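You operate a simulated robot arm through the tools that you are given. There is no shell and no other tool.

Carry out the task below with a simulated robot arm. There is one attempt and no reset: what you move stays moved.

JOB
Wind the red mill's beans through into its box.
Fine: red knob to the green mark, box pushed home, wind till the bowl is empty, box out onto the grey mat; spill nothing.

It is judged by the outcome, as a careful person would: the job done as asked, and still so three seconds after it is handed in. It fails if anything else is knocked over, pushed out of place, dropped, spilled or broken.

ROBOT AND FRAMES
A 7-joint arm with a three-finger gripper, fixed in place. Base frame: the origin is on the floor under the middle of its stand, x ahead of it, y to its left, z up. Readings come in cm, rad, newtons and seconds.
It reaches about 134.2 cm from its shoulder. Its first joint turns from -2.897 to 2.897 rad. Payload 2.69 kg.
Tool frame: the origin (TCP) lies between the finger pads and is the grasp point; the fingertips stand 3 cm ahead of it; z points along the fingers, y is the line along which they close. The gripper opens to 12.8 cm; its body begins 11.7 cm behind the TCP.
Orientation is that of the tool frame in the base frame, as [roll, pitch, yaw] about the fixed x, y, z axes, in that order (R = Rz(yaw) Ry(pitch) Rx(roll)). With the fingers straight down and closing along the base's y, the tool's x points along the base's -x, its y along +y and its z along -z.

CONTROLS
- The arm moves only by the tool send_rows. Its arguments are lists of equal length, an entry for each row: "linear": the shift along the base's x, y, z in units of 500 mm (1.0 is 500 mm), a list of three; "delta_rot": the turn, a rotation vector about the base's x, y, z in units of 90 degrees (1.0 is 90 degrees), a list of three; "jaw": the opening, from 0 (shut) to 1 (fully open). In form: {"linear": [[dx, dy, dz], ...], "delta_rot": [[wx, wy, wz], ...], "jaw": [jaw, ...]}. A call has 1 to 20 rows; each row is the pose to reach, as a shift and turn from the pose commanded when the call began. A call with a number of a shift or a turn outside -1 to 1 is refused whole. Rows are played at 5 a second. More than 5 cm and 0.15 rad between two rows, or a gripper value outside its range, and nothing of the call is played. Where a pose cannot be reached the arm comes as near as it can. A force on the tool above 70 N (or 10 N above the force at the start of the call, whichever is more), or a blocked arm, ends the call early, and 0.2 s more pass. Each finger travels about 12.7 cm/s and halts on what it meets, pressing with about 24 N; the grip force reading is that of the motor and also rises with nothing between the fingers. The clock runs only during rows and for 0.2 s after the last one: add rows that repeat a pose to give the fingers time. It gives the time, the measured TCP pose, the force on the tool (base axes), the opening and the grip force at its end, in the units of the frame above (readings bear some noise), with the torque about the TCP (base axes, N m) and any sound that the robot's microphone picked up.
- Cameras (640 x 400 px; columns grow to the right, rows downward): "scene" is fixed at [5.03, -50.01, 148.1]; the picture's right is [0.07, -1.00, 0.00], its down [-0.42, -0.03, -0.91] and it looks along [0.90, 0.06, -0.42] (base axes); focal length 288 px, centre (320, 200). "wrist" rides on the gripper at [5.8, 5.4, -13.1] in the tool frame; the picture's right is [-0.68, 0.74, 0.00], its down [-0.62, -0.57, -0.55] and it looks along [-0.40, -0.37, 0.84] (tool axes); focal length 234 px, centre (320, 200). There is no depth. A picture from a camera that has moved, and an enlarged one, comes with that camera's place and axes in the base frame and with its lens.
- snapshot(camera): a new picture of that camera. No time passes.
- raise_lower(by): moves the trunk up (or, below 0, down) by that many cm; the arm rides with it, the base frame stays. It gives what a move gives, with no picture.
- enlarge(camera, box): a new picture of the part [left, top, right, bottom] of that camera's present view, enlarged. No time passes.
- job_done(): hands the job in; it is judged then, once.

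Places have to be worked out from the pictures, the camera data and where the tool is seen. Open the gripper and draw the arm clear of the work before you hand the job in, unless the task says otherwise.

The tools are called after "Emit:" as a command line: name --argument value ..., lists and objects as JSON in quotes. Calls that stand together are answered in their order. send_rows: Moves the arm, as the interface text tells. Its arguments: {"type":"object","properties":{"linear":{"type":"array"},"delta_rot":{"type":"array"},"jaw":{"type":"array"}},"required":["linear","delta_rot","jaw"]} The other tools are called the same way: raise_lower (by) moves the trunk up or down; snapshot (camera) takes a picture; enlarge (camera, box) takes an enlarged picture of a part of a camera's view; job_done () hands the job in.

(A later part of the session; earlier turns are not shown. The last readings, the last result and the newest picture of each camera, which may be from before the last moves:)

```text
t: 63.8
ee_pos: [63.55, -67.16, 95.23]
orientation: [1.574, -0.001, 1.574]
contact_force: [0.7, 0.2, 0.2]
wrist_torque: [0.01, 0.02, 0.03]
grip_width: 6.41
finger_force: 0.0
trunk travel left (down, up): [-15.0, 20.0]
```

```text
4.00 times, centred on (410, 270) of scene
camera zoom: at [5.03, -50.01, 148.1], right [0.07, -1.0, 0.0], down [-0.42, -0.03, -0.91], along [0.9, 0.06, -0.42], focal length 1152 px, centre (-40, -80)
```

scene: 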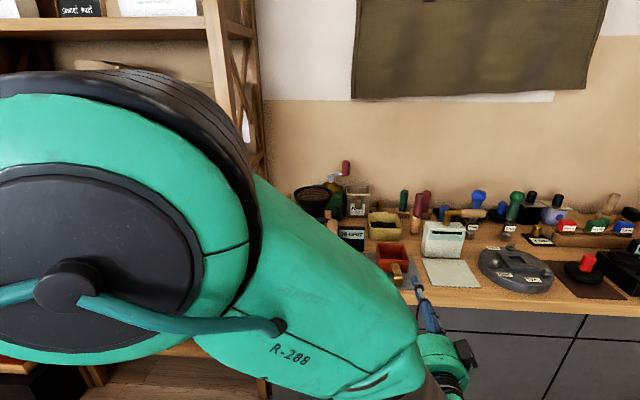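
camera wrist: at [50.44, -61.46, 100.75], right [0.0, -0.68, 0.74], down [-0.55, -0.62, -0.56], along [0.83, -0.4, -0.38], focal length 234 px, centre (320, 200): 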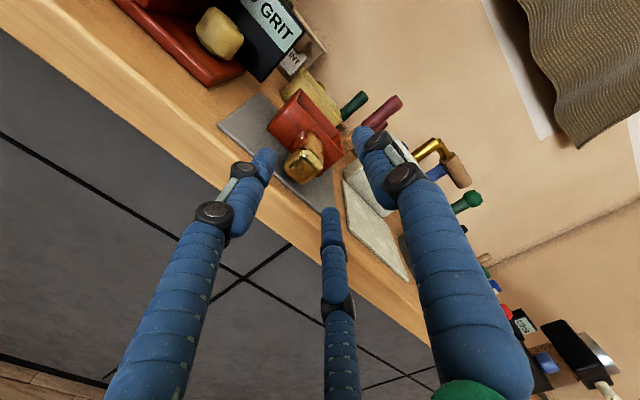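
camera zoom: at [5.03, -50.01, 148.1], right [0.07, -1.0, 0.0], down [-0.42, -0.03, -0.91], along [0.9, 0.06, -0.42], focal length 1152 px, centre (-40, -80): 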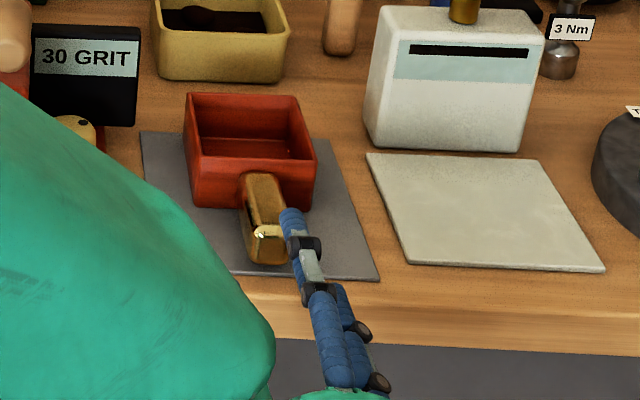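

The hand axis lines up with the handle in y (within 0.1 cm) and sits 1.65 cm above its centre. I lower 0.9 cm and slide forward so the fingers straddle the handle.

Emit:
send_rows --linear '[[0.0, 0.002, -0.018], [0.04, 0.002, -0.018], [0.09, 0.002, -0.018], [0.14, 0.002, -0.018], [0.18, 0.002, -0.018], [0.205, 0.002, -0.018], [0.205, 0.002, -0.018]]' --delta_rot '[[0, 0, 0], [0, 0, 0], [0, 0, 0], [0, 0, 0], [0, 0, 0], [0, 0, 0], [0, 0, 0]]' --jaw '[0.5, 0.5, 0.5, 0.5, 0.5, 0.5, 0.5]'

Emit:
enlarge --camera "wrist" --box '[220, 80, 400, 240]'

Emit:
enlarge --camera "scene" --box '[360, 220, 460, 320]'

```text
t: 65.4
ee_pos: [73.49, -67.23, 94.45]
orientation: [1.574, -0.002, 1.573]
contact_force: [0.3, 0.0, 0.1]
wrist_torque: [0.0, -0.01, -0.02]
grip_width: 6.41
finger_force: 0.2
trunk travel left (down, up): [-15.0, 20.0]
```

```text
2.50 times, centred on (310, 160) of wrist
camera zoom: at [60.5, -61.24, 99.92], right [0.0, -0.68, 0.74], down [-0.55, -0.62, -0.56], along [0.83, -0.4, -0.38], focal length 585 px, centre (345, 300)
```

zoom: 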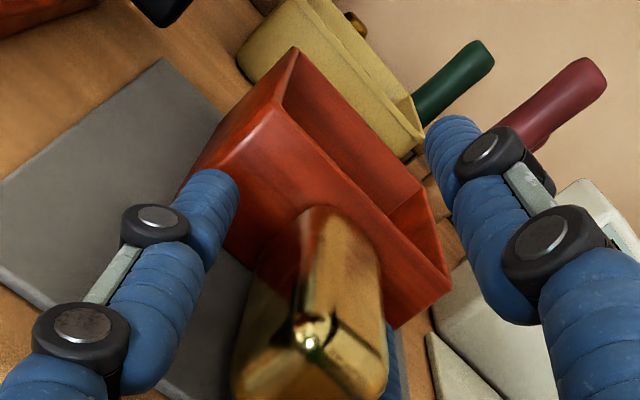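

```text
4.00 times, centred on (410, 270) of scene
camera zoom: at [5.03, -50.01, 148.1], right [0.07, -1.0, 0.0], down [-0.42, -0.03, -0.91], along [0.9, 0.06, -0.42], focal length 1152 px, centre (-40, -80)
```

zoom: 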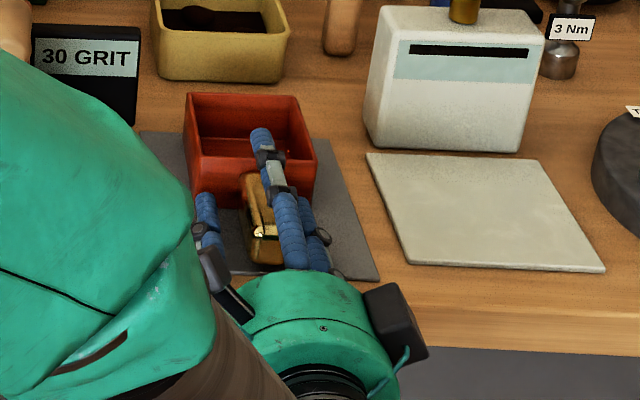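

The handle lies between the fingers. I close gently on it.

Emit:
send_rows --linear '[[0, 0, 0], [0, 0, 0], [0, 0, 0], [0, 0, 0], [0, 0, 0]]' --delta_rot '[[0, 0, 0], [0, 0, 0], [0, 0, 0], [0, 0, 0], [0, 0, 0]]' --jaw '[0.35, 0.25, 0.15, 0.1, 0.1]'

Emit:
enlarge --camera "wrist" --box '[220, 80, 400, 240]'

Emit:
enlarge --camera "scene" --box '[360, 220, 460, 320]'

```text
t: 66.6
ee_pos: [73.53, -67.02, 94.47]
orientation: [1.574, -0.003, 1.573]
contact_force: [0.0, 0.1, -1.1]
wrist_torque: [-0.03, 0.08, 0.02]
grip_width: 3.79
finger_force: 18.5
trunk travel left (down, up): [-15.0, 20.0]
```

```text
2.50 times, centred on (310, 160) of wrist
camera zoom: at [60.48, -61.24, 99.93], right [0.0, -0.68, 0.74], down [-0.55, -0.62, -0.56], along [0.84, -0.4, -0.38], focal length 585 px, centre (345, 300)
```

zoom: 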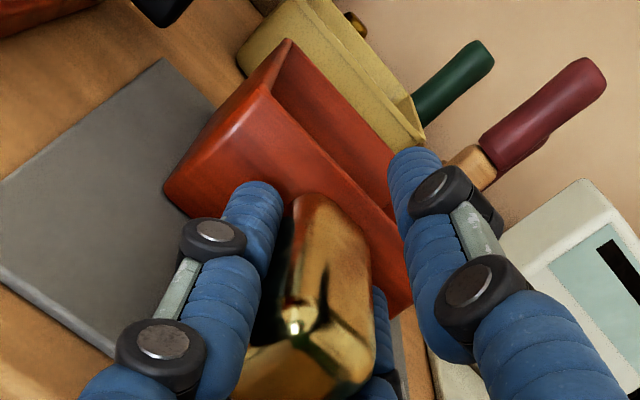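

```text
4.00 times, centred on (410, 270) of scene
camera zoom: at [5.03, -50.01, 148.1], right [0.07, -1.0, 0.0], down [-0.42, -0.03, -0.91], along [0.9, 0.06, -0.42], focal length 1152 px, centre (-40, -80)
```

zoom: 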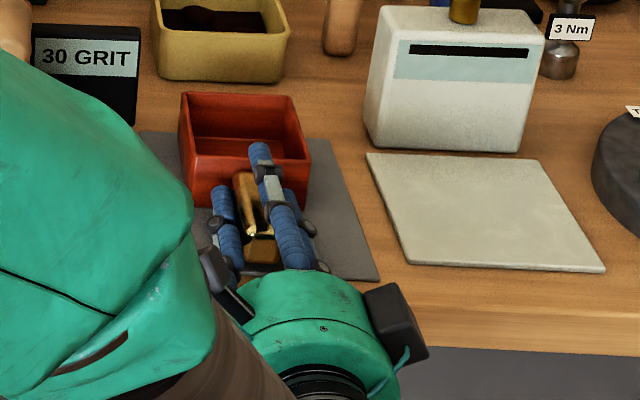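

F1 and F3 have pinched the handle and centred it. Grip force is only 18 N, so I command fully shut to firm up before lifting.

Emit:
send_rows --linear '[[0, 0, 0], [0, 0, 0], [0, 0, 0], [0, 0, 0]]' --delta_rot '[[0, 0, 0], [0, 0, 0], [0, 0, 0], [0, 0, 0]]' --jaw '[0.05, 0, 0, 0]'

Emit:
snapshot --camera "wrist"

```text
t: 67.6
ee_pos: [73.53, -67.06, 94.38]
orientation: [1.574, -0.001, 1.571]
contact_force: [1.0, -0.1, -0.2]
wrist_torque: [0.01, 0.08, -0.01]
grip_width: 3.8
finger_force: 23.7
trunk travel left (down, up): [-15.0, 20.0]
```

```text
taken
camera wrist: at [60.48, -61.25, 99.93], right [0.0, -0.68, 0.74], down [-0.55, -0.62, -0.56], along [0.84, -0.4, -0.38], focal length 234 px, centre (320, 200)
```

wrist: 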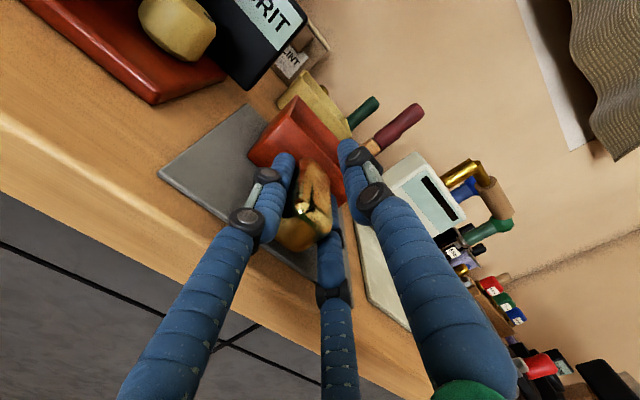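

Grip force is now 24 N. I lift 2 cm as a test and look.

Emit:
send_rows --linear '[[0, 0, 0.008], [0, 0, 0.016], [0, 0, 0.025], [0, 0, 0.035], [0, 0, 0.044], [0, 0, 0.044]]' --delta_rot '[[0, 0, 0], [0, 0, 0], [0, 0, 0], [0, 0, 0], [0, 0, 0], [0, 0, 0]]' --jaw '[0, 0, 0, 0, 0, 0]'

Emit:
enlarge --camera "wrist" --box '[220, 80, 400, 240]'

Emit:
enlarge --camera "scene" --box '[360, 220, 460, 320]'

```text
t: 69.0
ee_pos: [73.59, -67.02, 96.52]
orientation: [1.574, -0.001, 1.573]
contact_force: [-0.4, 0.3, -1.2]
wrist_torque: [0.0, 0.06, 0.0]
grip_width: 3.8
finger_force: 23.6
trunk travel left (down, up): [-15.0, 20.0]
```

```text
2.50 times, centred on (310, 160) of wrist
camera zoom: at [60.52, -61.2, 101.99], right [0.0, -0.68, 0.74], down [-0.55, -0.62, -0.56], along [0.83, -0.4, -0.38], focal length 585 px, centre (345, 300)
```

zoom: 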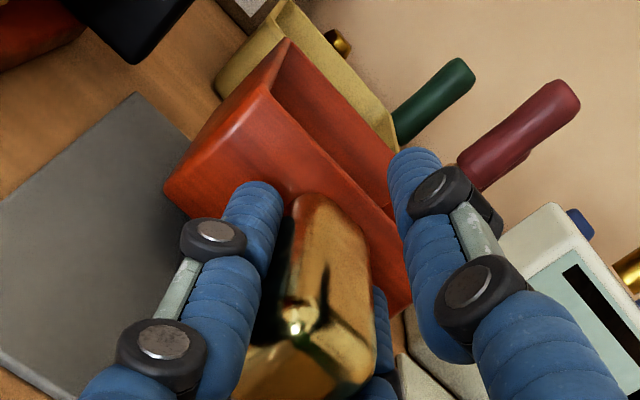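

```text
4.00 times, centred on (410, 270) of scene
camera zoom: at [5.03, -50.01, 148.1], right [0.07, -1.0, 0.0], down [-0.42, -0.03, -0.91], along [0.9, 0.06, -0.42], focal length 1152 px, centre (-40, -80)
```

zoom: 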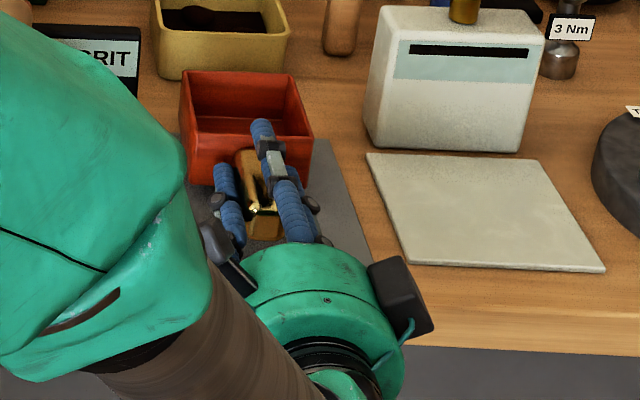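

The box came up rigidly with the hand (it weighs about 0.12 kg). Slot estimate: inner walls y≈-38.1 to -47.7 (centre -42.9), floor ≈91.1, ceiling ≈96.3; the box is about 9.2 wide and 4.5 tall. I back straight out and then move across in front of the mill, clear of its plate.

Emit:
send_rows --linear '[[-0.04, 0, 0.01], [-0.09, 0, 0.02], [-0.15, 0, 0.02], [-0.21, 0, 0.02], [-0.26, 0.0, 0.02], [-0.28, 0.03, 0.02], [-0.29, 0.09, 0.02], [-0.29, 0.16, 0.02], [-0.29, 0.23, 0.02], [-0.29, 0.3, 0.02], [-0.29, 0.37, 0.02], [-0.29, 0.43, 0.02], [-0.29, 0.47, 0.02], [-0.29, 0.482, 0.02], [-0.29, 0.482, 0.02]]' --delta_rot '[[0, 0, 0], [0, 0, 0], [0, 0, 0], [0, 0, 0], [0, 0, 0], [0, 0, 0], [0, 0, 0], [0, 0, 0], [0, 0, 0], [0, 0, 0], [0, 0, 0], [0, 0, 0], [0, 0, 0], [0, 0, 0], [0, 0, 0]]' --jaw '[0, 0, 0, 0, 0, 0, 0, 0, 0, 0, 0, 0, 0, 0, 0]'

Emit:
snapshot --camera "wrist"

Emit:
snapshot --camera "scene"

```text
t: 72.2
ee_pos: [59.0, -42.78, 97.76]
orientation: [1.575, -0.001, 1.572]
contact_force: [-0.6, -0.3, -0.9]
wrist_torque: [-0.02, 0.07, -0.01]
grip_width: 3.78
finger_force: 24.2
trunk travel left (down, up): [-15.0, 20.0]
```

```text
taken
camera wrist: at [46.02, -37.02, 103.28], right [0.0, -0.68, 0.74], down [-0.55, -0.62, -0.56], along [0.84, -0.4, -0.38], focal length 234 px, centre (320, 200)
```

wrist: 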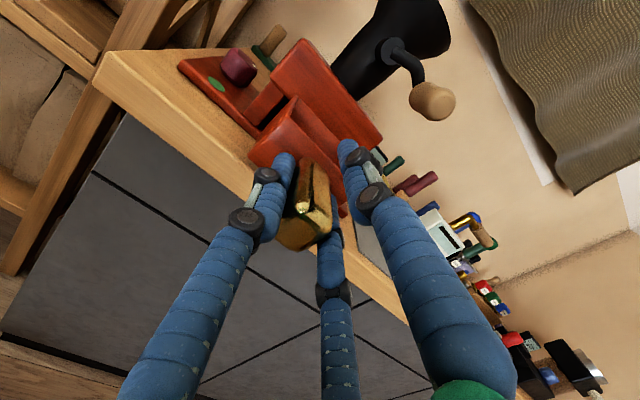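

```text
taken
```

scene: 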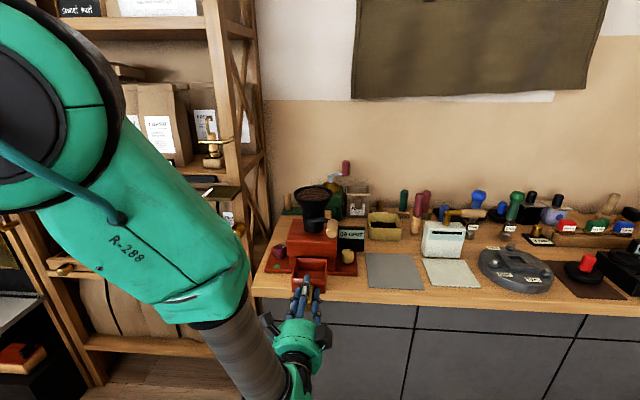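

The box is held in front of the mill and the mark is still green. I enlarge both views to check alignment with the slot.

Emit:
enlarge --camera "scene" --box '[260, 220, 370, 310]'

Emit:
enlarge --camera "wrist" --box '[170, 30, 400, 230]'

```text
4.44 times, centred on (315, 265) of scene
camera zoom: at [5.03, -50.01, 148.1], right [0.07, -1.0, 0.0], down [-0.42, -0.03, -0.91], along [0.9, 0.06, -0.42], focal length 1280 px, centre (342, -89)
```

zoom: 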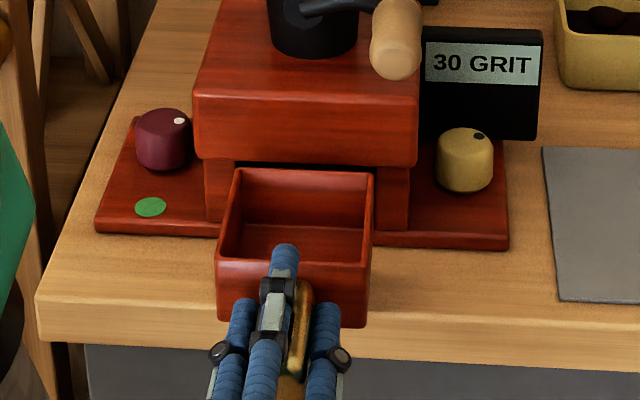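

```text
2.00 times, centred on (285, 130) of wrist
camera zoom: at [46.02, -37.02, 103.28], right [0.0, -0.68, 0.74], down [-0.55, -0.62, -0.56], along [0.84, -0.4, -0.38], focal length 468 px, centre (390, 340)
```

zoom: 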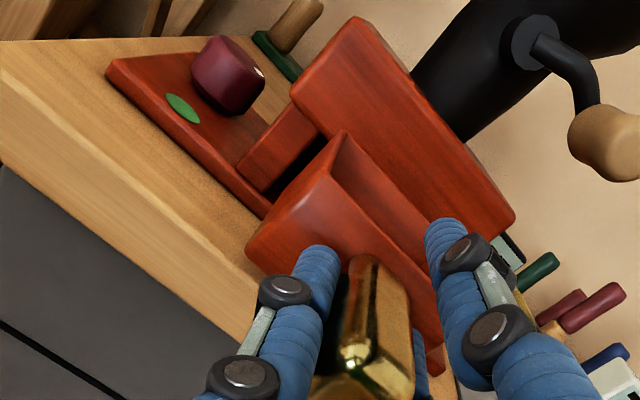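

Measured in the same picture, the box centre is about 0.2–0.25 cm to the -y side of the slot centre, and its rim is about 1.8 cm above the slot ceiling. I shift +0.2 in y, lower 2.0 cm, and advance until the box's rear edge is just short of the slot, then re-check.

Emit:
send_rows --linear '[[0, 0.002, -0.012], [0, 0.004, -0.024], [0, 0.004, -0.036], [0, 0.004, -0.04], [0.02, 0.004, -0.04], [0.04, 0.004, -0.04], [0.05, 0.004, -0.04], [0.05, 0.004, -0.04]]' --delta_rot '[[0, 0, 0], [0, 0, 0], [0, 0, 0], [0, 0, 0], [0, 0, 0], [0, 0, 0], [0, 0, 0], [0, 0, 0]]' --jaw '[0, 0, 0, 0, 0, 0, 0, 0]'

Emit:
enlarge --camera "scene" --box '[275, 230, 365, 300]'

Emit:
enlarge --camera "wrist" --box '[220, 30, 380, 190]'

```text
t: 74.0
ee_pos: [61.56, -42.91, 95.79]
orientation: [1.574, -0.002, 1.571]
contact_force: [-0.6, -0.3, -0.5]
wrist_torque: [-0.01, 0.1, -0.01]
grip_width: 3.78
finger_force: 23.8
trunk travel left (down, up): [-15.0, 20.0]
```

```text
5.71 times, centred on (320, 265) of scene
camera zoom: at [5.03, -50.01, 148.1], right [0.07, -1.0, 0.0], down [-0.42, -0.03, -0.91], along [0.9, 0.06, -0.42], focal length 1646 px, centre (320, -171)
```

zoom: 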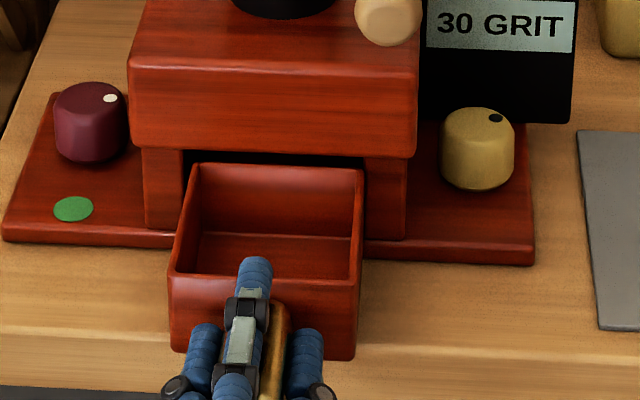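

```text
2.50 times, centred on (300, 110) of wrist
camera zoom: at [48.55, -37.08, 101.2], right [0.0, -0.68, 0.74], down [-0.55, -0.62, -0.56], along [0.83, -0.4, -0.38], focal length 585 px, centre (370, 425)
```

zoom: 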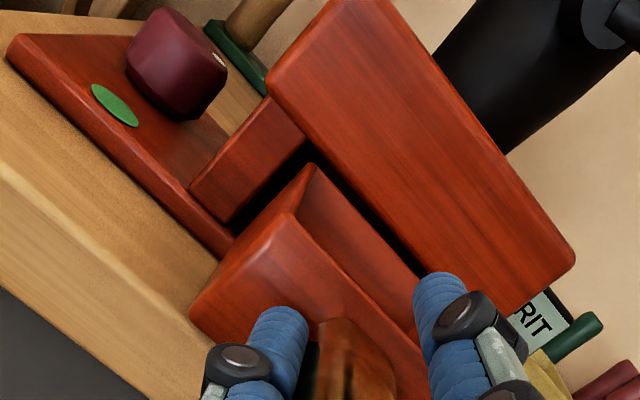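

The box is centred on the slot to within about 0.05 cm, with about 0.4 cm clear above and below. I push in 2 cm slowly and watch the force.

Emit:
send_rows --linear '[[0.01, 0.001, 0], [0.02, 0.001, 0], [0.03, 0.001, 0], [0.04, 0.001, 0], [0.04, 0.001, 0]]' --delta_rot '[[0, 0, 0], [0, 0, 0], [0, 0, 0], [0, 0, 0], [0, 0, 0]]' --jaw '[0, 0, 0, 0, 0]'

Emit:
enlarge --camera "scene" --box '[275, 230, 365, 300]'

Emit:
enlarge --camera "wrist" --box '[220, 30, 380, 190]'

```text
t: 75.2
ee_pos: [63.35, -42.65, 95.63]
orientation: [1.575, -0.002, 1.572]
contact_force: [-39.1, 0.8, 1.0]
wrist_torque: [0.0, 0.69, -1.67]
grip_width: 3.81
finger_force: 24.0
trunk travel left (down, up): [-15.0, 20.0]
```

```text
5.71 times, centred on (320, 265) of scene
camera zoom: at [5.03, -50.01, 148.1], right [0.07, -1.0, 0.0], down [-0.42, -0.03, -0.91], along [0.9, 0.06, -0.42], focal length 1646 px, centre (320, -171)
```

zoom: 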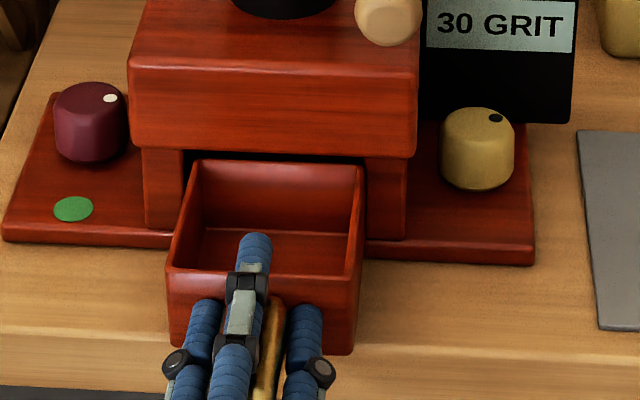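

```text
2.50 times, centred on (300, 110) of wrist
camera zoom: at [50.35, -36.88, 101.08], right [0.0, -0.68, 0.73], down [-0.55, -0.61, -0.57], along [0.83, -0.4, -0.38], focal length 585 px, centre (370, 425)
```

zoom: 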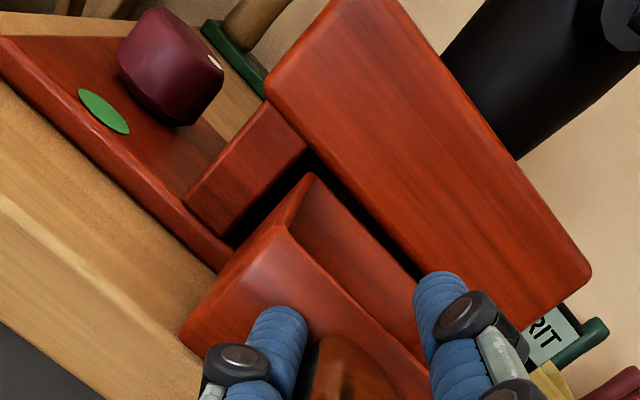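

The push met 39 N. The torque puts the contact at the box's rear right corner on the right leg, so the box needs to go to +y. I back off, shift 0.25 cm, and try again gently.

Emit:
send_rows --linear '[[-0.01, 0, 0], [-0.02, 0, 0], [-0.02, 0.003, 0], [-0.02, 0.005, 0], [-0.02, 0.005, 0]]' --delta_rot '[[0, 0, 0], [0, 0, 0], [0, 0, 0], [0, 0, 0], [0, 0, 0]]' --jaw '[0, 0, 0, 0, 0]'

Emit:
enlarge --camera "scene" --box '[290, 235, 350, 295]'

Emit:
snapshot --camera "wrist"

```text
t: 76.4
ee_pos: [62.65, -42.61, 95.74]
orientation: [1.576, -0.002, 1.572]
contact_force: [-0.7, -0.1, -1.0]
wrist_torque: [0.02, 0.06, -0.02]
grip_width: 3.79
finger_force: 24.2
trunk travel left (down, up): [-15.0, 20.0]
```

```text
6.67 times, centred on (320, 265) of scene
camera zoom: at [5.03, -50.01, 148.1], right [0.07, -1.0, 0.0], down [-0.42, -0.03, -0.91], along [0.9, 0.06, -0.42], focal length 1921 px, centre (320, -233)
```

zoom: 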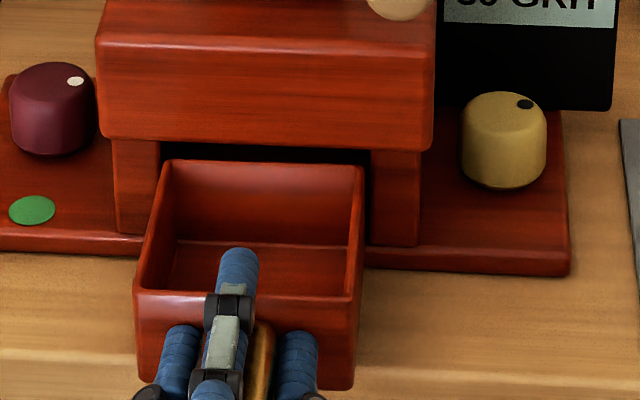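

```text
taken
camera wrist: at [49.67, -36.75, 101.15], right [0.0, -0.68, 0.74], down [-0.55, -0.62, -0.56], along [0.84, -0.4, -0.37], focal length 234 px, centre (320, 200)
```

wrist: 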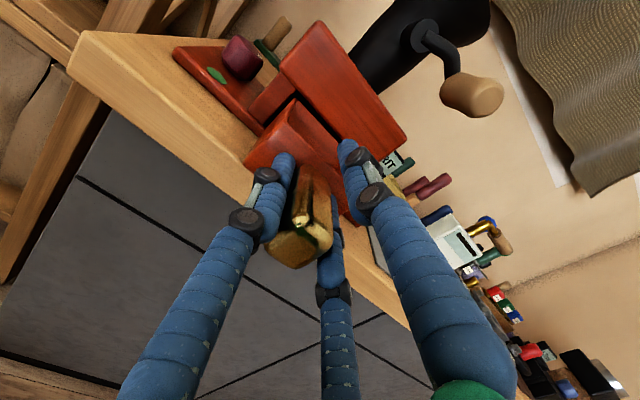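

Now box and slot centres agree within 0.1 cm in the picture. I add 0.1 cm in +y and push in 2 cm again.

Emit:
send_rows --linear '[[0.0, 0.002, 0], [0.01, 0.002, 0], [0.02, 0.002, 0], [0.03, 0.002, 0], [0.04, 0.002, 0], [0.04, 0.002, 0]]' --delta_rot '[[0, 0, 0], [0, 0, 0], [0, 0, 0], [0, 0, 0], [0, 0, 0], [0, 0, 0]]' --jaw '[0, 0, 0, 0, 0, 0]'

Emit:
enlarge --camera "scene" --box '[290, 235, 350, 295]'

```text
t: 77.8
ee_pos: [64.63, -42.31, 95.57]
orientation: [1.576, -0.002, 1.572]
contact_force: [-0.1, -1.2, 0.3]
wrist_torque: [0.09, -0.13, -0.05]
grip_width: 3.77
finger_force: 24.4
trunk travel left (down, up): [-15.0, 20.0]
```

```text
6.67 times, centred on (320, 265) of scene
camera zoom: at [5.03, -50.01, 148.1], right [0.07, -1.0, 0.0], down [-0.42, -0.03, -0.91], along [0.9, 0.06, -0.42], focal length 1921 px, centre (320, -233)
```

zoom: 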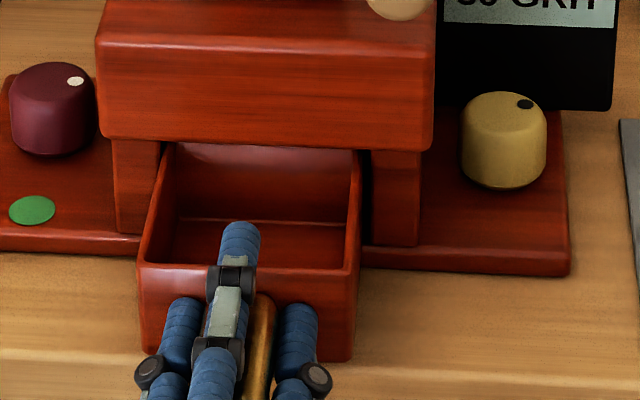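

It slipped in with almost no force. There's slightly more gap on the right, so I ease 0.1 cm to -y while continuing in 3 cm.

Emit:
send_rows --linear '[[0.01, -0.001, 0], [0.02, -0.002, 0], [0.03, -0.002, 0], [0.04, -0.002, 0], [0.05, -0.002, 0], [0.06, -0.002, 0], [0.06, -0.002, 0]]' --delta_rot '[[0, 0, 0], [0, 0, 0], [0, 0, 0], [0, 0, 0], [0, 0, 0], [0, 0, 0], [0, 0, 0]]' --jaw '[0, 0, 0, 0, 0, 0, 0]'

Emit:
enlarge --camera "scene" --box '[290, 235, 350, 295]'

Emit:
snapshot --camera "wrist"

```text
t: 79.4
ee_pos: [67.63, -42.6, 95.51]
orientation: [1.575, -0.001, 1.573]
contact_force: [-0.1, -1.0, -1.6]
wrist_torque: [0.01, 0.07, 0.01]
grip_width: 3.79
finger_force: 23.9
trunk travel left (down, up): [-15.0, 20.0]
```

```text
6.67 times, centred on (320, 265) of scene
camera zoom: at [5.03, -50.01, 148.1], right [0.07, -1.0, 0.0], down [-0.42, -0.03, -0.91], along [0.9, 0.06, -0.42], focal length 1921 px, centre (320, -233)
```

zoom: 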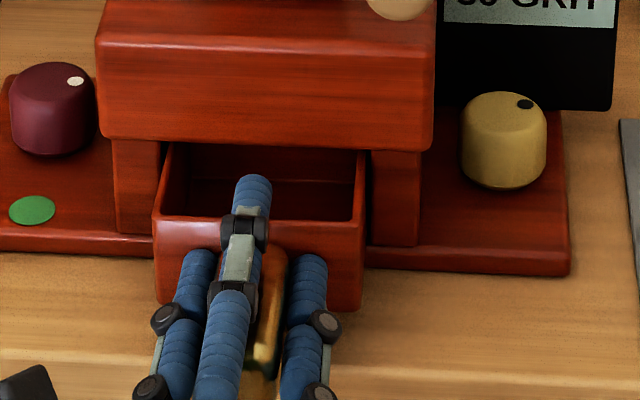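

```text
taken
camera wrist: at [54.61, -36.8, 101.02], right [0.0, -0.68, 0.74], down [-0.55, -0.62, -0.56], along [0.83, -0.4, -0.38], focal length 234 px, centre (320, 200)
```

wrist: 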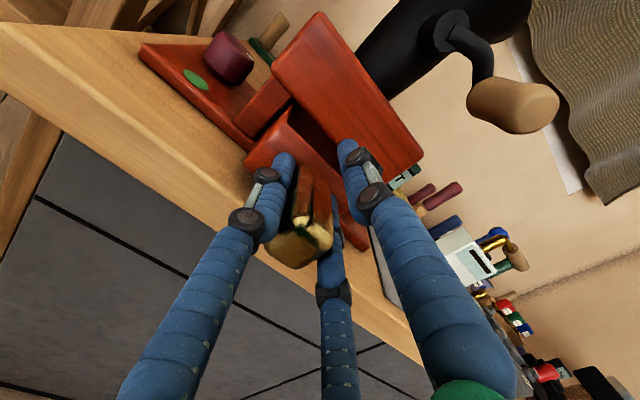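

Sliding freely. Another 3 cm in; the thumb tip stays short of the mill body's front face (x≈75.4).

Emit:
send_rows --linear '[[0.01, 0.0, 0], [0.02, 0.0, 0], [0.03, 0.0, 0], [0.04, 0.0, 0], [0.05, 0.0, 0], [0.06, 0.0, 0], [0.06, 0.0, 0]]' --delta_rot '[[0, 0, 0], [0, 0, 0], [0, 0, 0], [0, 0, 0], [0, 0, 0], [0, 0, 0], [0, 0, 0]]' --jaw '[0, 0, 0, 0, 0, 0, 0]'

Emit:
enlarge --camera "scene" --box '[290, 235, 350, 295]'

Emit:
enlarge --camera "wrist" --box '[220, 80, 400, 240]'

```text
t: 81.0
ee_pos: [70.63, -42.49, 95.61]
orientation: [1.574, -0.002, 1.572]
contact_force: [0.5, -0.6, -0.8]
wrist_torque: [0.0, 0.04, -0.02]
grip_width: 3.75
finger_force: 23.9
trunk travel left (down, up): [-15.0, 20.0]
```

```text
6.67 times, centred on (320, 265) of scene
camera zoom: at [5.03, -50.01, 148.1], right [0.07, -1.0, 0.0], down [-0.42, -0.03, -0.91], along [0.9, 0.06, -0.42], focal length 1921 px, centre (320, -233)
```

zoom: 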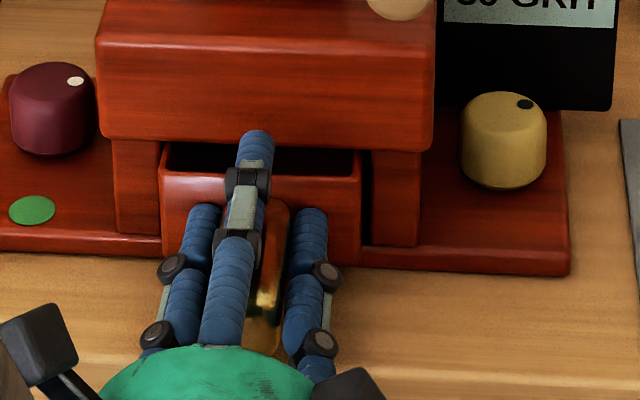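

```text
2.50 times, centred on (310, 160) of wrist
camera zoom: at [57.67, -36.62, 101.06], right [0.0, -0.68, 0.74], down [-0.55, -0.62, -0.56], along [0.83, -0.4, -0.38], focal length 585 px, centre (345, 300)
```

zoom: 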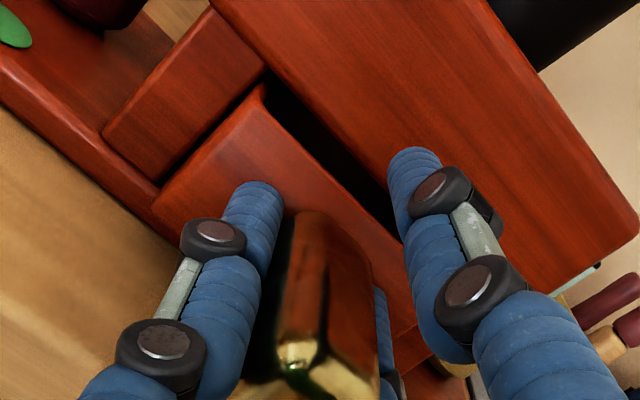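

The box is most of the way in and the thumb is nearly at the body's face. I lower the box gently onto the plate, release, and will finish the push with the hand lower down the handle.

Emit:
send_rows --linear '[[0, 0, -0.002], [0, 0, -0.004], [0, 0, -0.006], [0, 0, -0.006]]' --delta_rot '[[0, 0, 0], [0, 0, 0], [0, 0, 0], [0, 0, 0]]' --jaw '[0, 0, 0, 0]'

```text
t: 82.0
ee_pos: [70.59, -42.45, 95.37]
orientation: [1.573, -0.002, 1.57]
contact_force: [1.5, -0.6, 5.6]
wrist_torque: [0.28, -0.56, -0.07]
grip_width: 3.8
finger_force: 23.4
trunk travel left (down, up): [-15.0, 20.0]
```

The box rests on the plate (+5.6 N). I open and back off along -x, clear of the handle's front end.

Emit:
send_rows --linear '[[0, 0, 0], [0, 0, 0], [0, 0, 0], [-0.04, 0, 0], [-0.09, 0, 0], [-0.14, 0, 0], [-0.19, 0, 0], [-0.23, 0, 0], [-0.23, 0, 0]]' --delta_rot '[[0, 0, 0], [0, 0, 0], [0, 0, 0], [0, 0, 0], [0, 0, 0], [0, 0, 0], [0, 0, 0], [0, 0, 0], [0, 0, 0]]' --jaw '[0.3, 0.42, 0.42, 0.42, 0.42, 0.42, 0.42, 0.42, 0.42]'

Emit:
snapshot --camera "wrist"

Emit:
enlarge --camera "scene" --box '[270, 220, 370, 310]'

```text
t: 84.0
ee_pos: [58.99, -42.52, 95.35]
orientation: [1.573, -0.002, 1.573]
contact_force: [-0.6, 1.3, -0.6]
wrist_torque: [-0.02, 0.04, 0.02]
grip_width: 5.39
finger_force: 0.0
trunk travel left (down, up): [-15.0, 20.0]
```

```text
taken
camera wrist: at [45.92, -36.64, 100.69], right [0.0, -0.68, 0.74], down [-0.55, -0.62, -0.56], along [0.84, -0.4, -0.37], focal length 234 px, centre (320, 200)
```

wrist: 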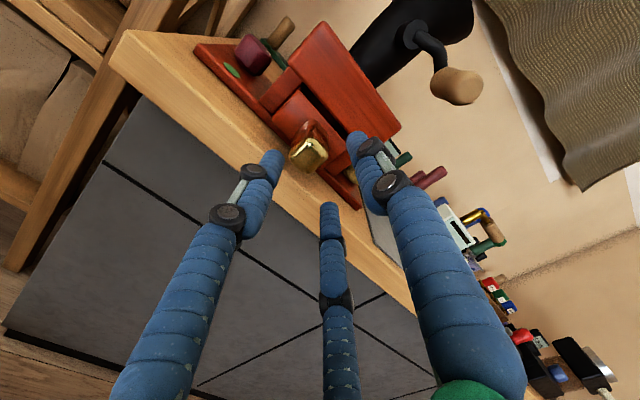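

```text
4.44 times, centred on (320, 265) of scene
camera zoom: at [5.03, -50.01, 148.1], right [0.07, -1.0, 0.0], down [-0.42, -0.03, -0.91], along [0.9, 0.06, -0.42], focal length 1280 px, centre (320, -89)
```

zoom: 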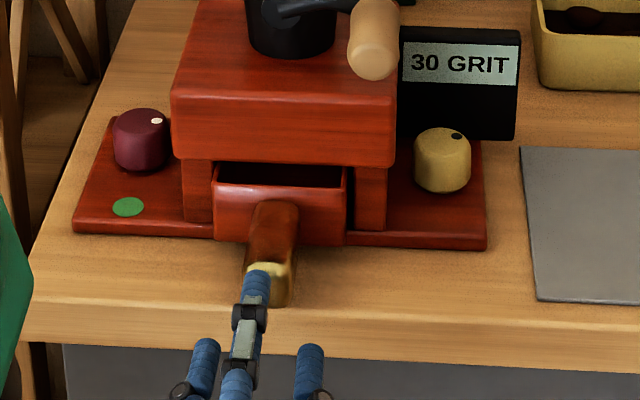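

The box sits on the plate with about 2 cm to go. I close the fingers into a fist, drop to handle height, and push the handle's end in small steps.

Emit:
send_rows --linear '[[0, 0, -0.007], [0, 0, -0.014], [0, 0, -0.014], [0, 0, -0.014], [0.02, 0, -0.014], [0.04, 0, -0.014], [0.055, 0, -0.014], [0.07, 0, -0.014], [0.07, 0, -0.014]]' --delta_rot '[[0, 0, 0], [0, 0, 0], [0, 0, 0], [0, 0, 0], [0, 0, 0], [0, 0, 0], [0, 0, 0], [0, 0, 0], [0, 0, 0]]' --jaw '[0.3, 0.15, 0, 0, 0, 0, 0, 0, 0]'

Emit:
enlarge --camera "wrist" --box '[220, 80, 400, 240]'

Emit:
enlarge --camera "scene" --box '[270, 220, 370, 310]'

```text
t: 86.0
ee_pos: [62.59, -42.23, 94.56]
orientation: [1.574, -0.002, 1.573]
contact_force: [-0.4, 0.3, 0.3]
wrist_torque: [-0.01, 0.03, 0.01]
grip_width: 0.22
finger_force: 24.4
trunk travel left (down, up): [-15.0, 20.0]
```

```text
2.50 times, centred on (310, 160) of wrist
camera zoom: at [49.59, -36.6, 99.99], right [0.0, -0.68, 0.74], down [-0.55, -0.62, -0.56], along [0.84, -0.4, -0.37], focal length 585 px, centre (345, 300)
```

zoom: 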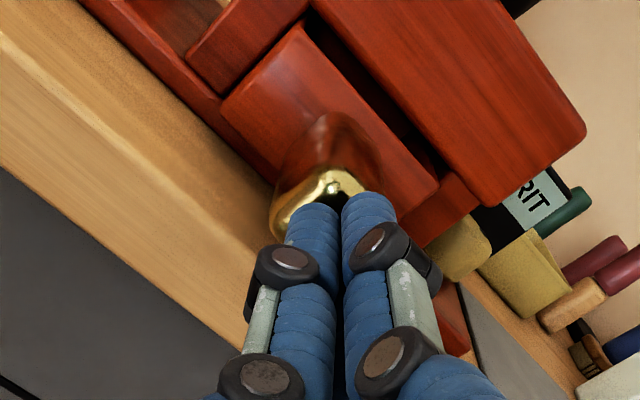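

```text
4.44 times, centred on (320, 265) of scene
camera zoom: at [5.03, -50.01, 148.1], right [0.07, -1.0, 0.0], down [-0.42, -0.03, -0.91], along [0.9, 0.06, -0.42], focal length 1280 px, centre (320, -89)
```

zoom: 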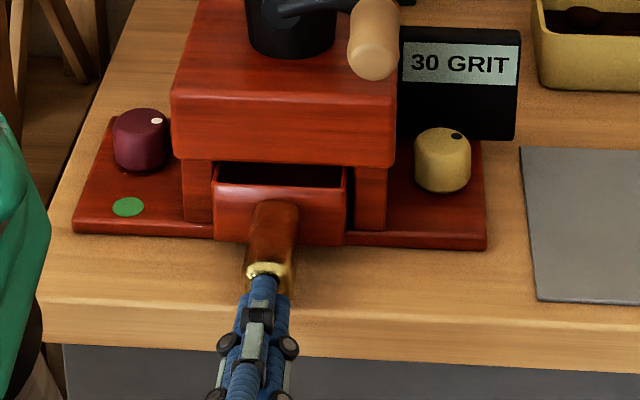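

The fist is right at the handle's end, slightly to its left. I shift 0.3 cm to -y and push in 1.5 cm.

Emit:
send_rows --linear '[[0.0, -0.006, 0], [0.01, -0.006, 0], [0.02, -0.006, 0], [0.03, -0.006, 0], [0.03, -0.006, 0]]' --delta_rot '[[0, 0, 0], [0, 0, 0], [0, 0, 0], [0, 0, 0], [0, 0, 0]]' --jaw '[0, 0, 0, 0, 0]'

Emit:
enlarge --camera "scene" --box '[270, 220, 370, 310]'

```text
t: 87.2
ee_pos: [64.15, -42.75, 94.63]
orientation: [1.575, -0.002, 1.571]
contact_force: [1.3, 1.0, 0.4]
wrist_torque: [0.02, 0.0, -0.01]
grip_width: 0.21
finger_force: 24.6
trunk travel left (down, up): [-15.0, 20.0]
```

```text
4.44 times, centred on (320, 265) of scene
camera zoom: at [5.03, -50.01, 148.1], right [0.07, -1.0, 0.0], down [-0.42, -0.03, -0.91], along [0.9, 0.06, -0.42], focal length 1280 px, centre (320, -89)
```

zoom: 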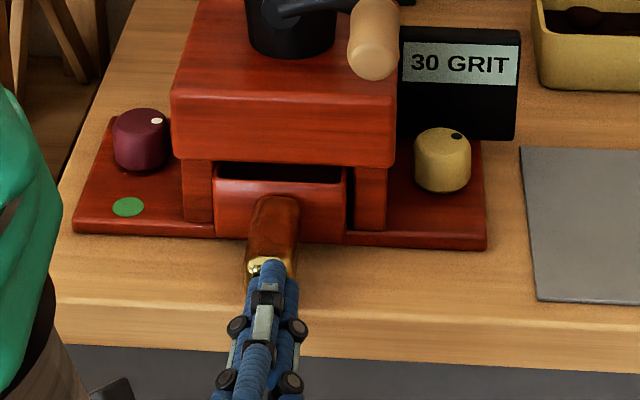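

The box is starting to move under the push. I continue 2 cm.

Emit:
send_rows --linear '[[0.01, 0, 0], [0.02, 0, 0], [0.03, 0, 0], [0.04, 0, 0], [0.04, 0, 0]]' --delta_rot '[[0, 0, 0], [0, 0, 0], [0, 0, 0], [0, 0, 0], [0, 0, 0]]' --jaw '[0, 0, 0, 0, 0]'

Emit:
enlarge --camera "scene" --box '[270, 220, 370, 310]'

```text
t: 88.4
ee_pos: [66.13, -42.82, 94.56]
orientation: [1.575, -0.002, 1.572]
contact_force: [-0.7, 0.8, -0.3]
wrist_torque: [0.03, 0.0, -0.03]
grip_width: 0.22
finger_force: 23.6
trunk travel left (down, up): [-15.0, 20.0]
```

```text
4.44 times, centred on (320, 265) of scene
camera zoom: at [5.03, -50.01, 148.1], right [0.07, -1.0, 0.0], down [-0.42, -0.03, -0.91], along [0.9, 0.06, -0.42], focal length 1280 px, centre (320, -89)
```

zoom: 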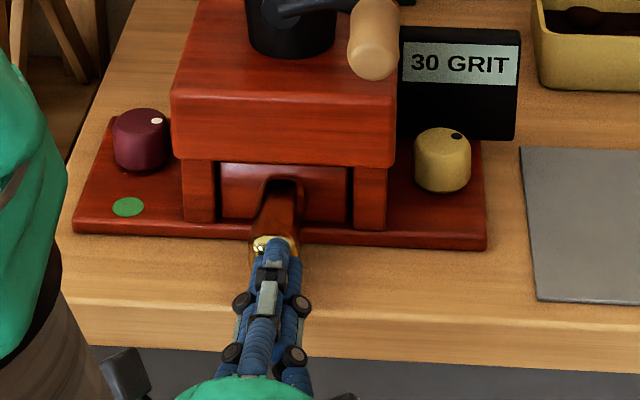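

Nearly flush. I continue in 0.8 cm steps until I feel the stop.

Emit:
send_rows --linear '[[0.005, 0, 0], [0.01, 0, 0], [0.016, 0, 0], [0.016, 0, 0]]' --delta_rot '[[0, 0, 0], [0, 0, 0], [0, 0, 0], [0, 0, 0]]' --jaw '[0, 0, 0, 0]'

Emit:
enlarge --camera "scene" --box '[270, 220, 370, 310]'

```text
t: 89.4
ee_pos: [66.67, -42.75, 94.44]
orientation: [1.574, -0.002, 1.571]
contact_force: [-24.7, -3.0, 1.3]
wrist_torque: [0.01, 0.04, 0.01]
grip_width: 0.62
finger_force: 24.3
trunk travel left (down, up): [-15.0, 20.0]
```

```text
4.44 times, centred on (320, 265) of scene
camera zoom: at [5.03, -50.01, 148.1], right [0.07, -1.0, 0.0], down [-0.42, -0.03, -0.91], along [0.9, 0.06, -0.42], focal length 1280 px, centre (320, -89)
```

zoom: 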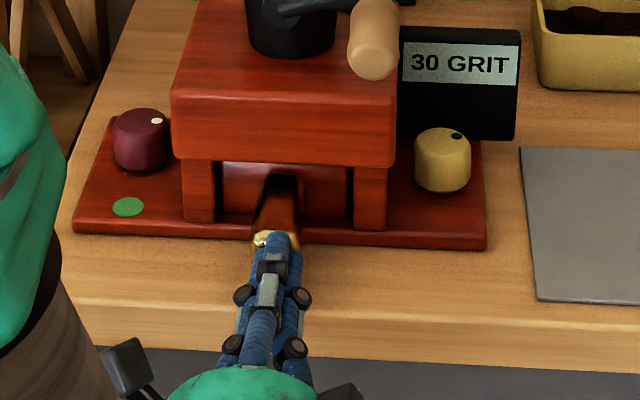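

24.7 N at the stop: the box is home, sitting just inside the legs. I back off the handle, open, and move up in front of the crank grip for a look.

Emit:
send_rows --linear '[[-0.03, 0, 0], [-0.07, 0, 0], [-0.12, 0, 0.02], [-0.16, -0.02, 0.07], [-0.18, -0.05, 0.13], [-0.18, -0.08, 0.19], [-0.18, -0.11, 0.24], [-0.18, -0.124, 0.28], [-0.18, -0.124, 0.28]]' --delta_rot '[[0, 0, 0], [0, 0, 0], [0, 0, 0], [0, 0, 0], [0, 0, 0], [0, 0, 0], [0, 0, 0], [0, 0, 0], [0, 0, 0]]' --jaw '[0, 0, 0, 0.2, 0.4, 0.5, 0.5, 0.5, 0.5]'

Emit:
snapshot --camera "wrist"

Emit:
enlarge --camera "scene" --box '[270, 170, 370, 290]'

```text
t: 91.4
ee_pos: [57.76, -48.88, 108.55]
orientation: [1.575, -0.002, 1.571]
contact_force: [-0.6, -0.9, 1.0]
wrist_torque: [0.0, -0.01, 0.03]
grip_width: 6.38
finger_force: 0.1
trunk travel left (down, up): [-15.0, 20.0]
```

```text
taken
camera wrist: at [44.85, -43.17, 113.94], right [0.0, -0.68, 0.74], down [-0.55, -0.62, -0.56], along [0.84, -0.4, -0.37], focal length 234 px, centre (320, 200)
```

wrist: 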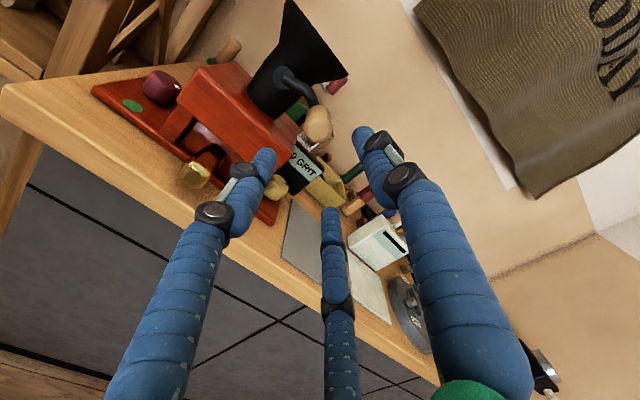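

```text
3.33 times, centred on (320, 230) of scene
camera zoom: at [5.03, -50.01, 148.1], right [0.07, -1.0, 0.0], down [-0.42, -0.03, -0.91], along [0.9, 0.06, -0.42], focal length 960 px, centre (320, 100)
```

zoom: 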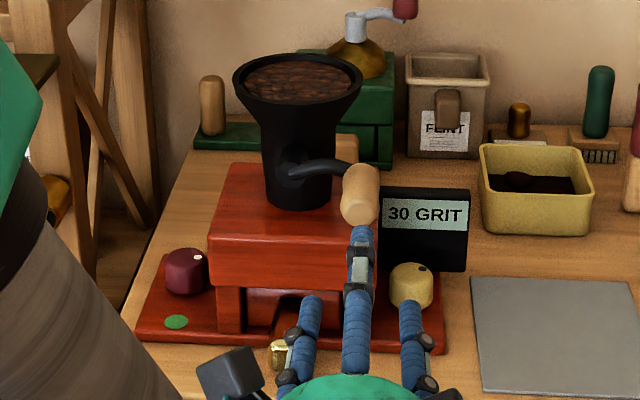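

The box is home and the mark green. I enlarge the crank grip along the finger axis to line up on it.

Emit:
enlarge --camera "wrist" --box '[240, 50, 400, 190]'

Emit:
enlarge --camera "scene" --box '[290, 180, 350, 250]'

```text
2.86 times, centred on (320, 120) of wrist
camera zoom: at [44.85, -43.17, 113.94], right [0.0, -0.68, 0.74], down [-0.55, -0.62, -0.56], along [0.84, -0.4, -0.37], focal length 669 px, centre (320, 429)
```

zoom: 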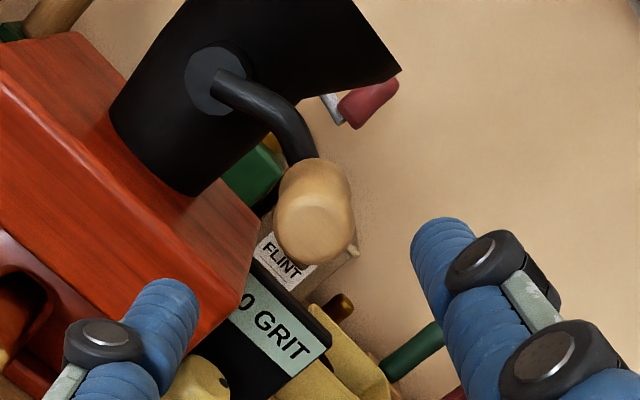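

```text
5.71 times, centred on (320, 215) of scene
camera zoom: at [5.03, -50.01, 148.1], right [0.07, -1.0, 0.0], down [-0.42, -0.03, -0.91], along [0.9, 0.06, -0.42], focal length 1646 px, centre (320, 114)
```

zoom: 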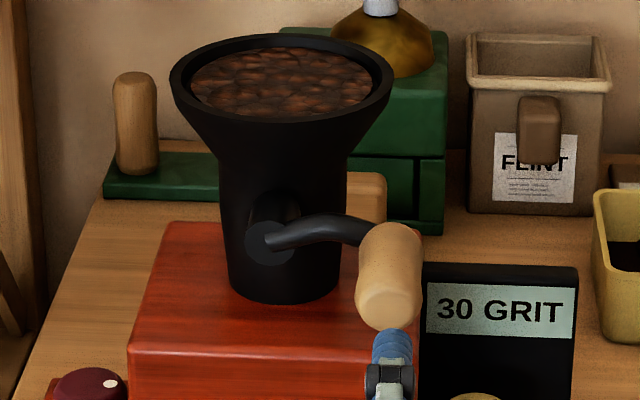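

Grip front end is about (69.2, -48.2, 108.9), roughly 3 cm diameter; the crank hub axis is about y≈-42.4, z≈108.5, so radius ≈5.8. I align and slide the open fingers around the grip, keeping tips short of the crank arm.

Emit:
send_rows --linear '[[0.02, 0.0136, 0.007], [0.06, 0.0136, 0.007], [0.11, 0.0136, 0.007], [0.16, 0.0136, 0.007], [0.2, 0.0136, 0.007], [0.23, 0.0136, 0.007], [0.248, 0.0136, 0.007], [0.248, 0.0136, 0.007]]' --delta_rot '[[0, 0, 0], [0, 0, 0], [0, 0, 0], [0, 0, 0], [0, 0, 0], [0, 0, 0], [0, 0, 0], [0, 0, 0]]' --jaw '[0.5, 0.5, 0.5, 0.5, 0.5, 0.5, 0.5, 0.5]'

Emit:
enlarge --camera "wrist" --box '[220, 80, 420, 260]'

Emit:
enlarge --camera "scene" --box '[290, 180, 360, 260]'

```text
t: 93.2
ee_pos: [70.21, -48.06, 108.86]
orientation: [1.573, -0.001, 1.572]
contact_force: [0.2, 0.2, -0.3]
wrist_torque: [0.03, -0.02, -0.02]
grip_width: 6.4
finger_force: 0.1
trunk travel left (down, up): [-15.0, 20.0]
```

```text
2.22 times, centred on (320, 170) of wrist
camera zoom: at [57.18, -42.25, 114.37], right [0.0, -0.68, 0.74], down [-0.55, -0.62, -0.56], along [0.83, -0.4, -0.38], focal length 520 px, centre (320, 267)
```

zoom: 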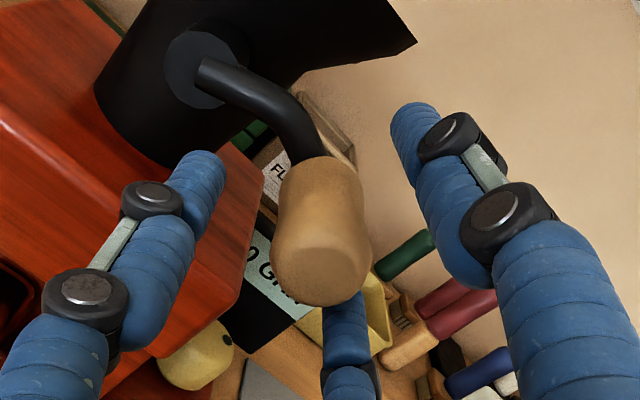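

```text
5.00 times, centred on (325, 220) of scene
camera zoom: at [5.03, -50.01, 148.1], right [0.07, -1.0, 0.0], down [-0.42, -0.03, -0.91], along [0.9, 0.06, -0.42], focal length 1440 px, centre (295, 100)
```

zoom: 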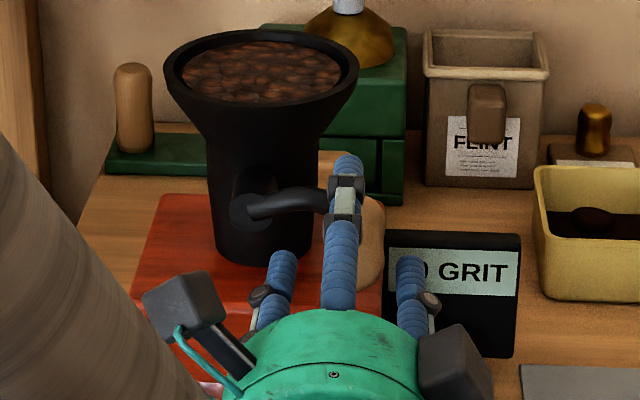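

The grip is centred between the fingers. I close to find its diameter and check centring.

Emit:
send_rows --linear '[[0, 0, 0], [0, 0, 0], [0, 0, 0], [0, 0, 0], [0, 0, 0]]' --delta_rot '[[0, 0, 0], [0, 0, 0], [0, 0, 0], [0, 0, 0], [0, 0, 0]]' --jaw '[0.4, 0.3, 0.2, 0.15, 0.15]'

Emit:
enlarge --camera "wrist" --box '[220, 80, 420, 260]'

```text
t: 94.4
ee_pos: [70.21, -48.22, 108.92]
orientation: [1.574, -0.002, 1.571]
contact_force: [1.8, -19.4, -0.3]
wrist_torque: [-0.09, 0.05, -0.69]
grip_width: 3.32
finger_force: 45.4
trunk travel left (down, up): [-15.0, 20.0]
```

```text
2.22 times, centred on (320, 170) of wrist
camera zoom: at [57.17, -42.4, 114.39], right [0.0, -0.68, 0.74], down [-0.55, -0.61, -0.56], along [0.83, -0.4, -0.37], focal length 520 px, centre (320, 267)
```

zoom: 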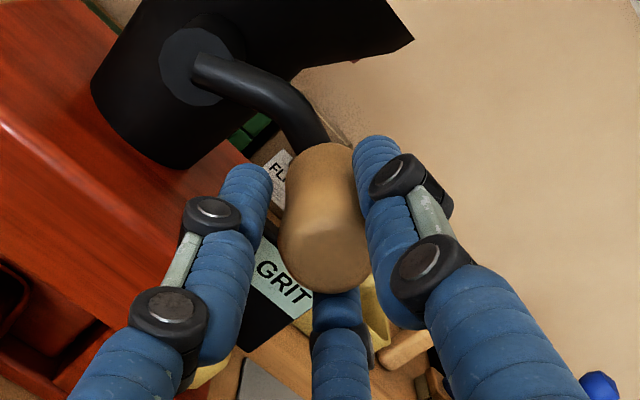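

19 N says the grip's axis is a bit further toward -y than my axis (F1 isn't touching). I shift 0.3 cm to -y to balance.

Emit:
send_rows --linear '[[0, -0.003, 0], [0, -0.006, 0], [0, -0.006, 0]]' --delta_rot '[[0, 0, 0], [0, 0, 0], [0, 0, 0]]' --jaw '[0.15, 0.15, 0.15]'

```text
t: 95.2
ee_pos: [70.35, -48.29, 108.82]
orientation: [1.577, -0.004, 1.576]
contact_force: [-8.4, 9.8, -3.5]
wrist_torque: [-0.14, 0.28, 0.43]
grip_width: 3.3
finger_force: 44.9
trunk travel left (down, up): [-15.0, 20.0]
```

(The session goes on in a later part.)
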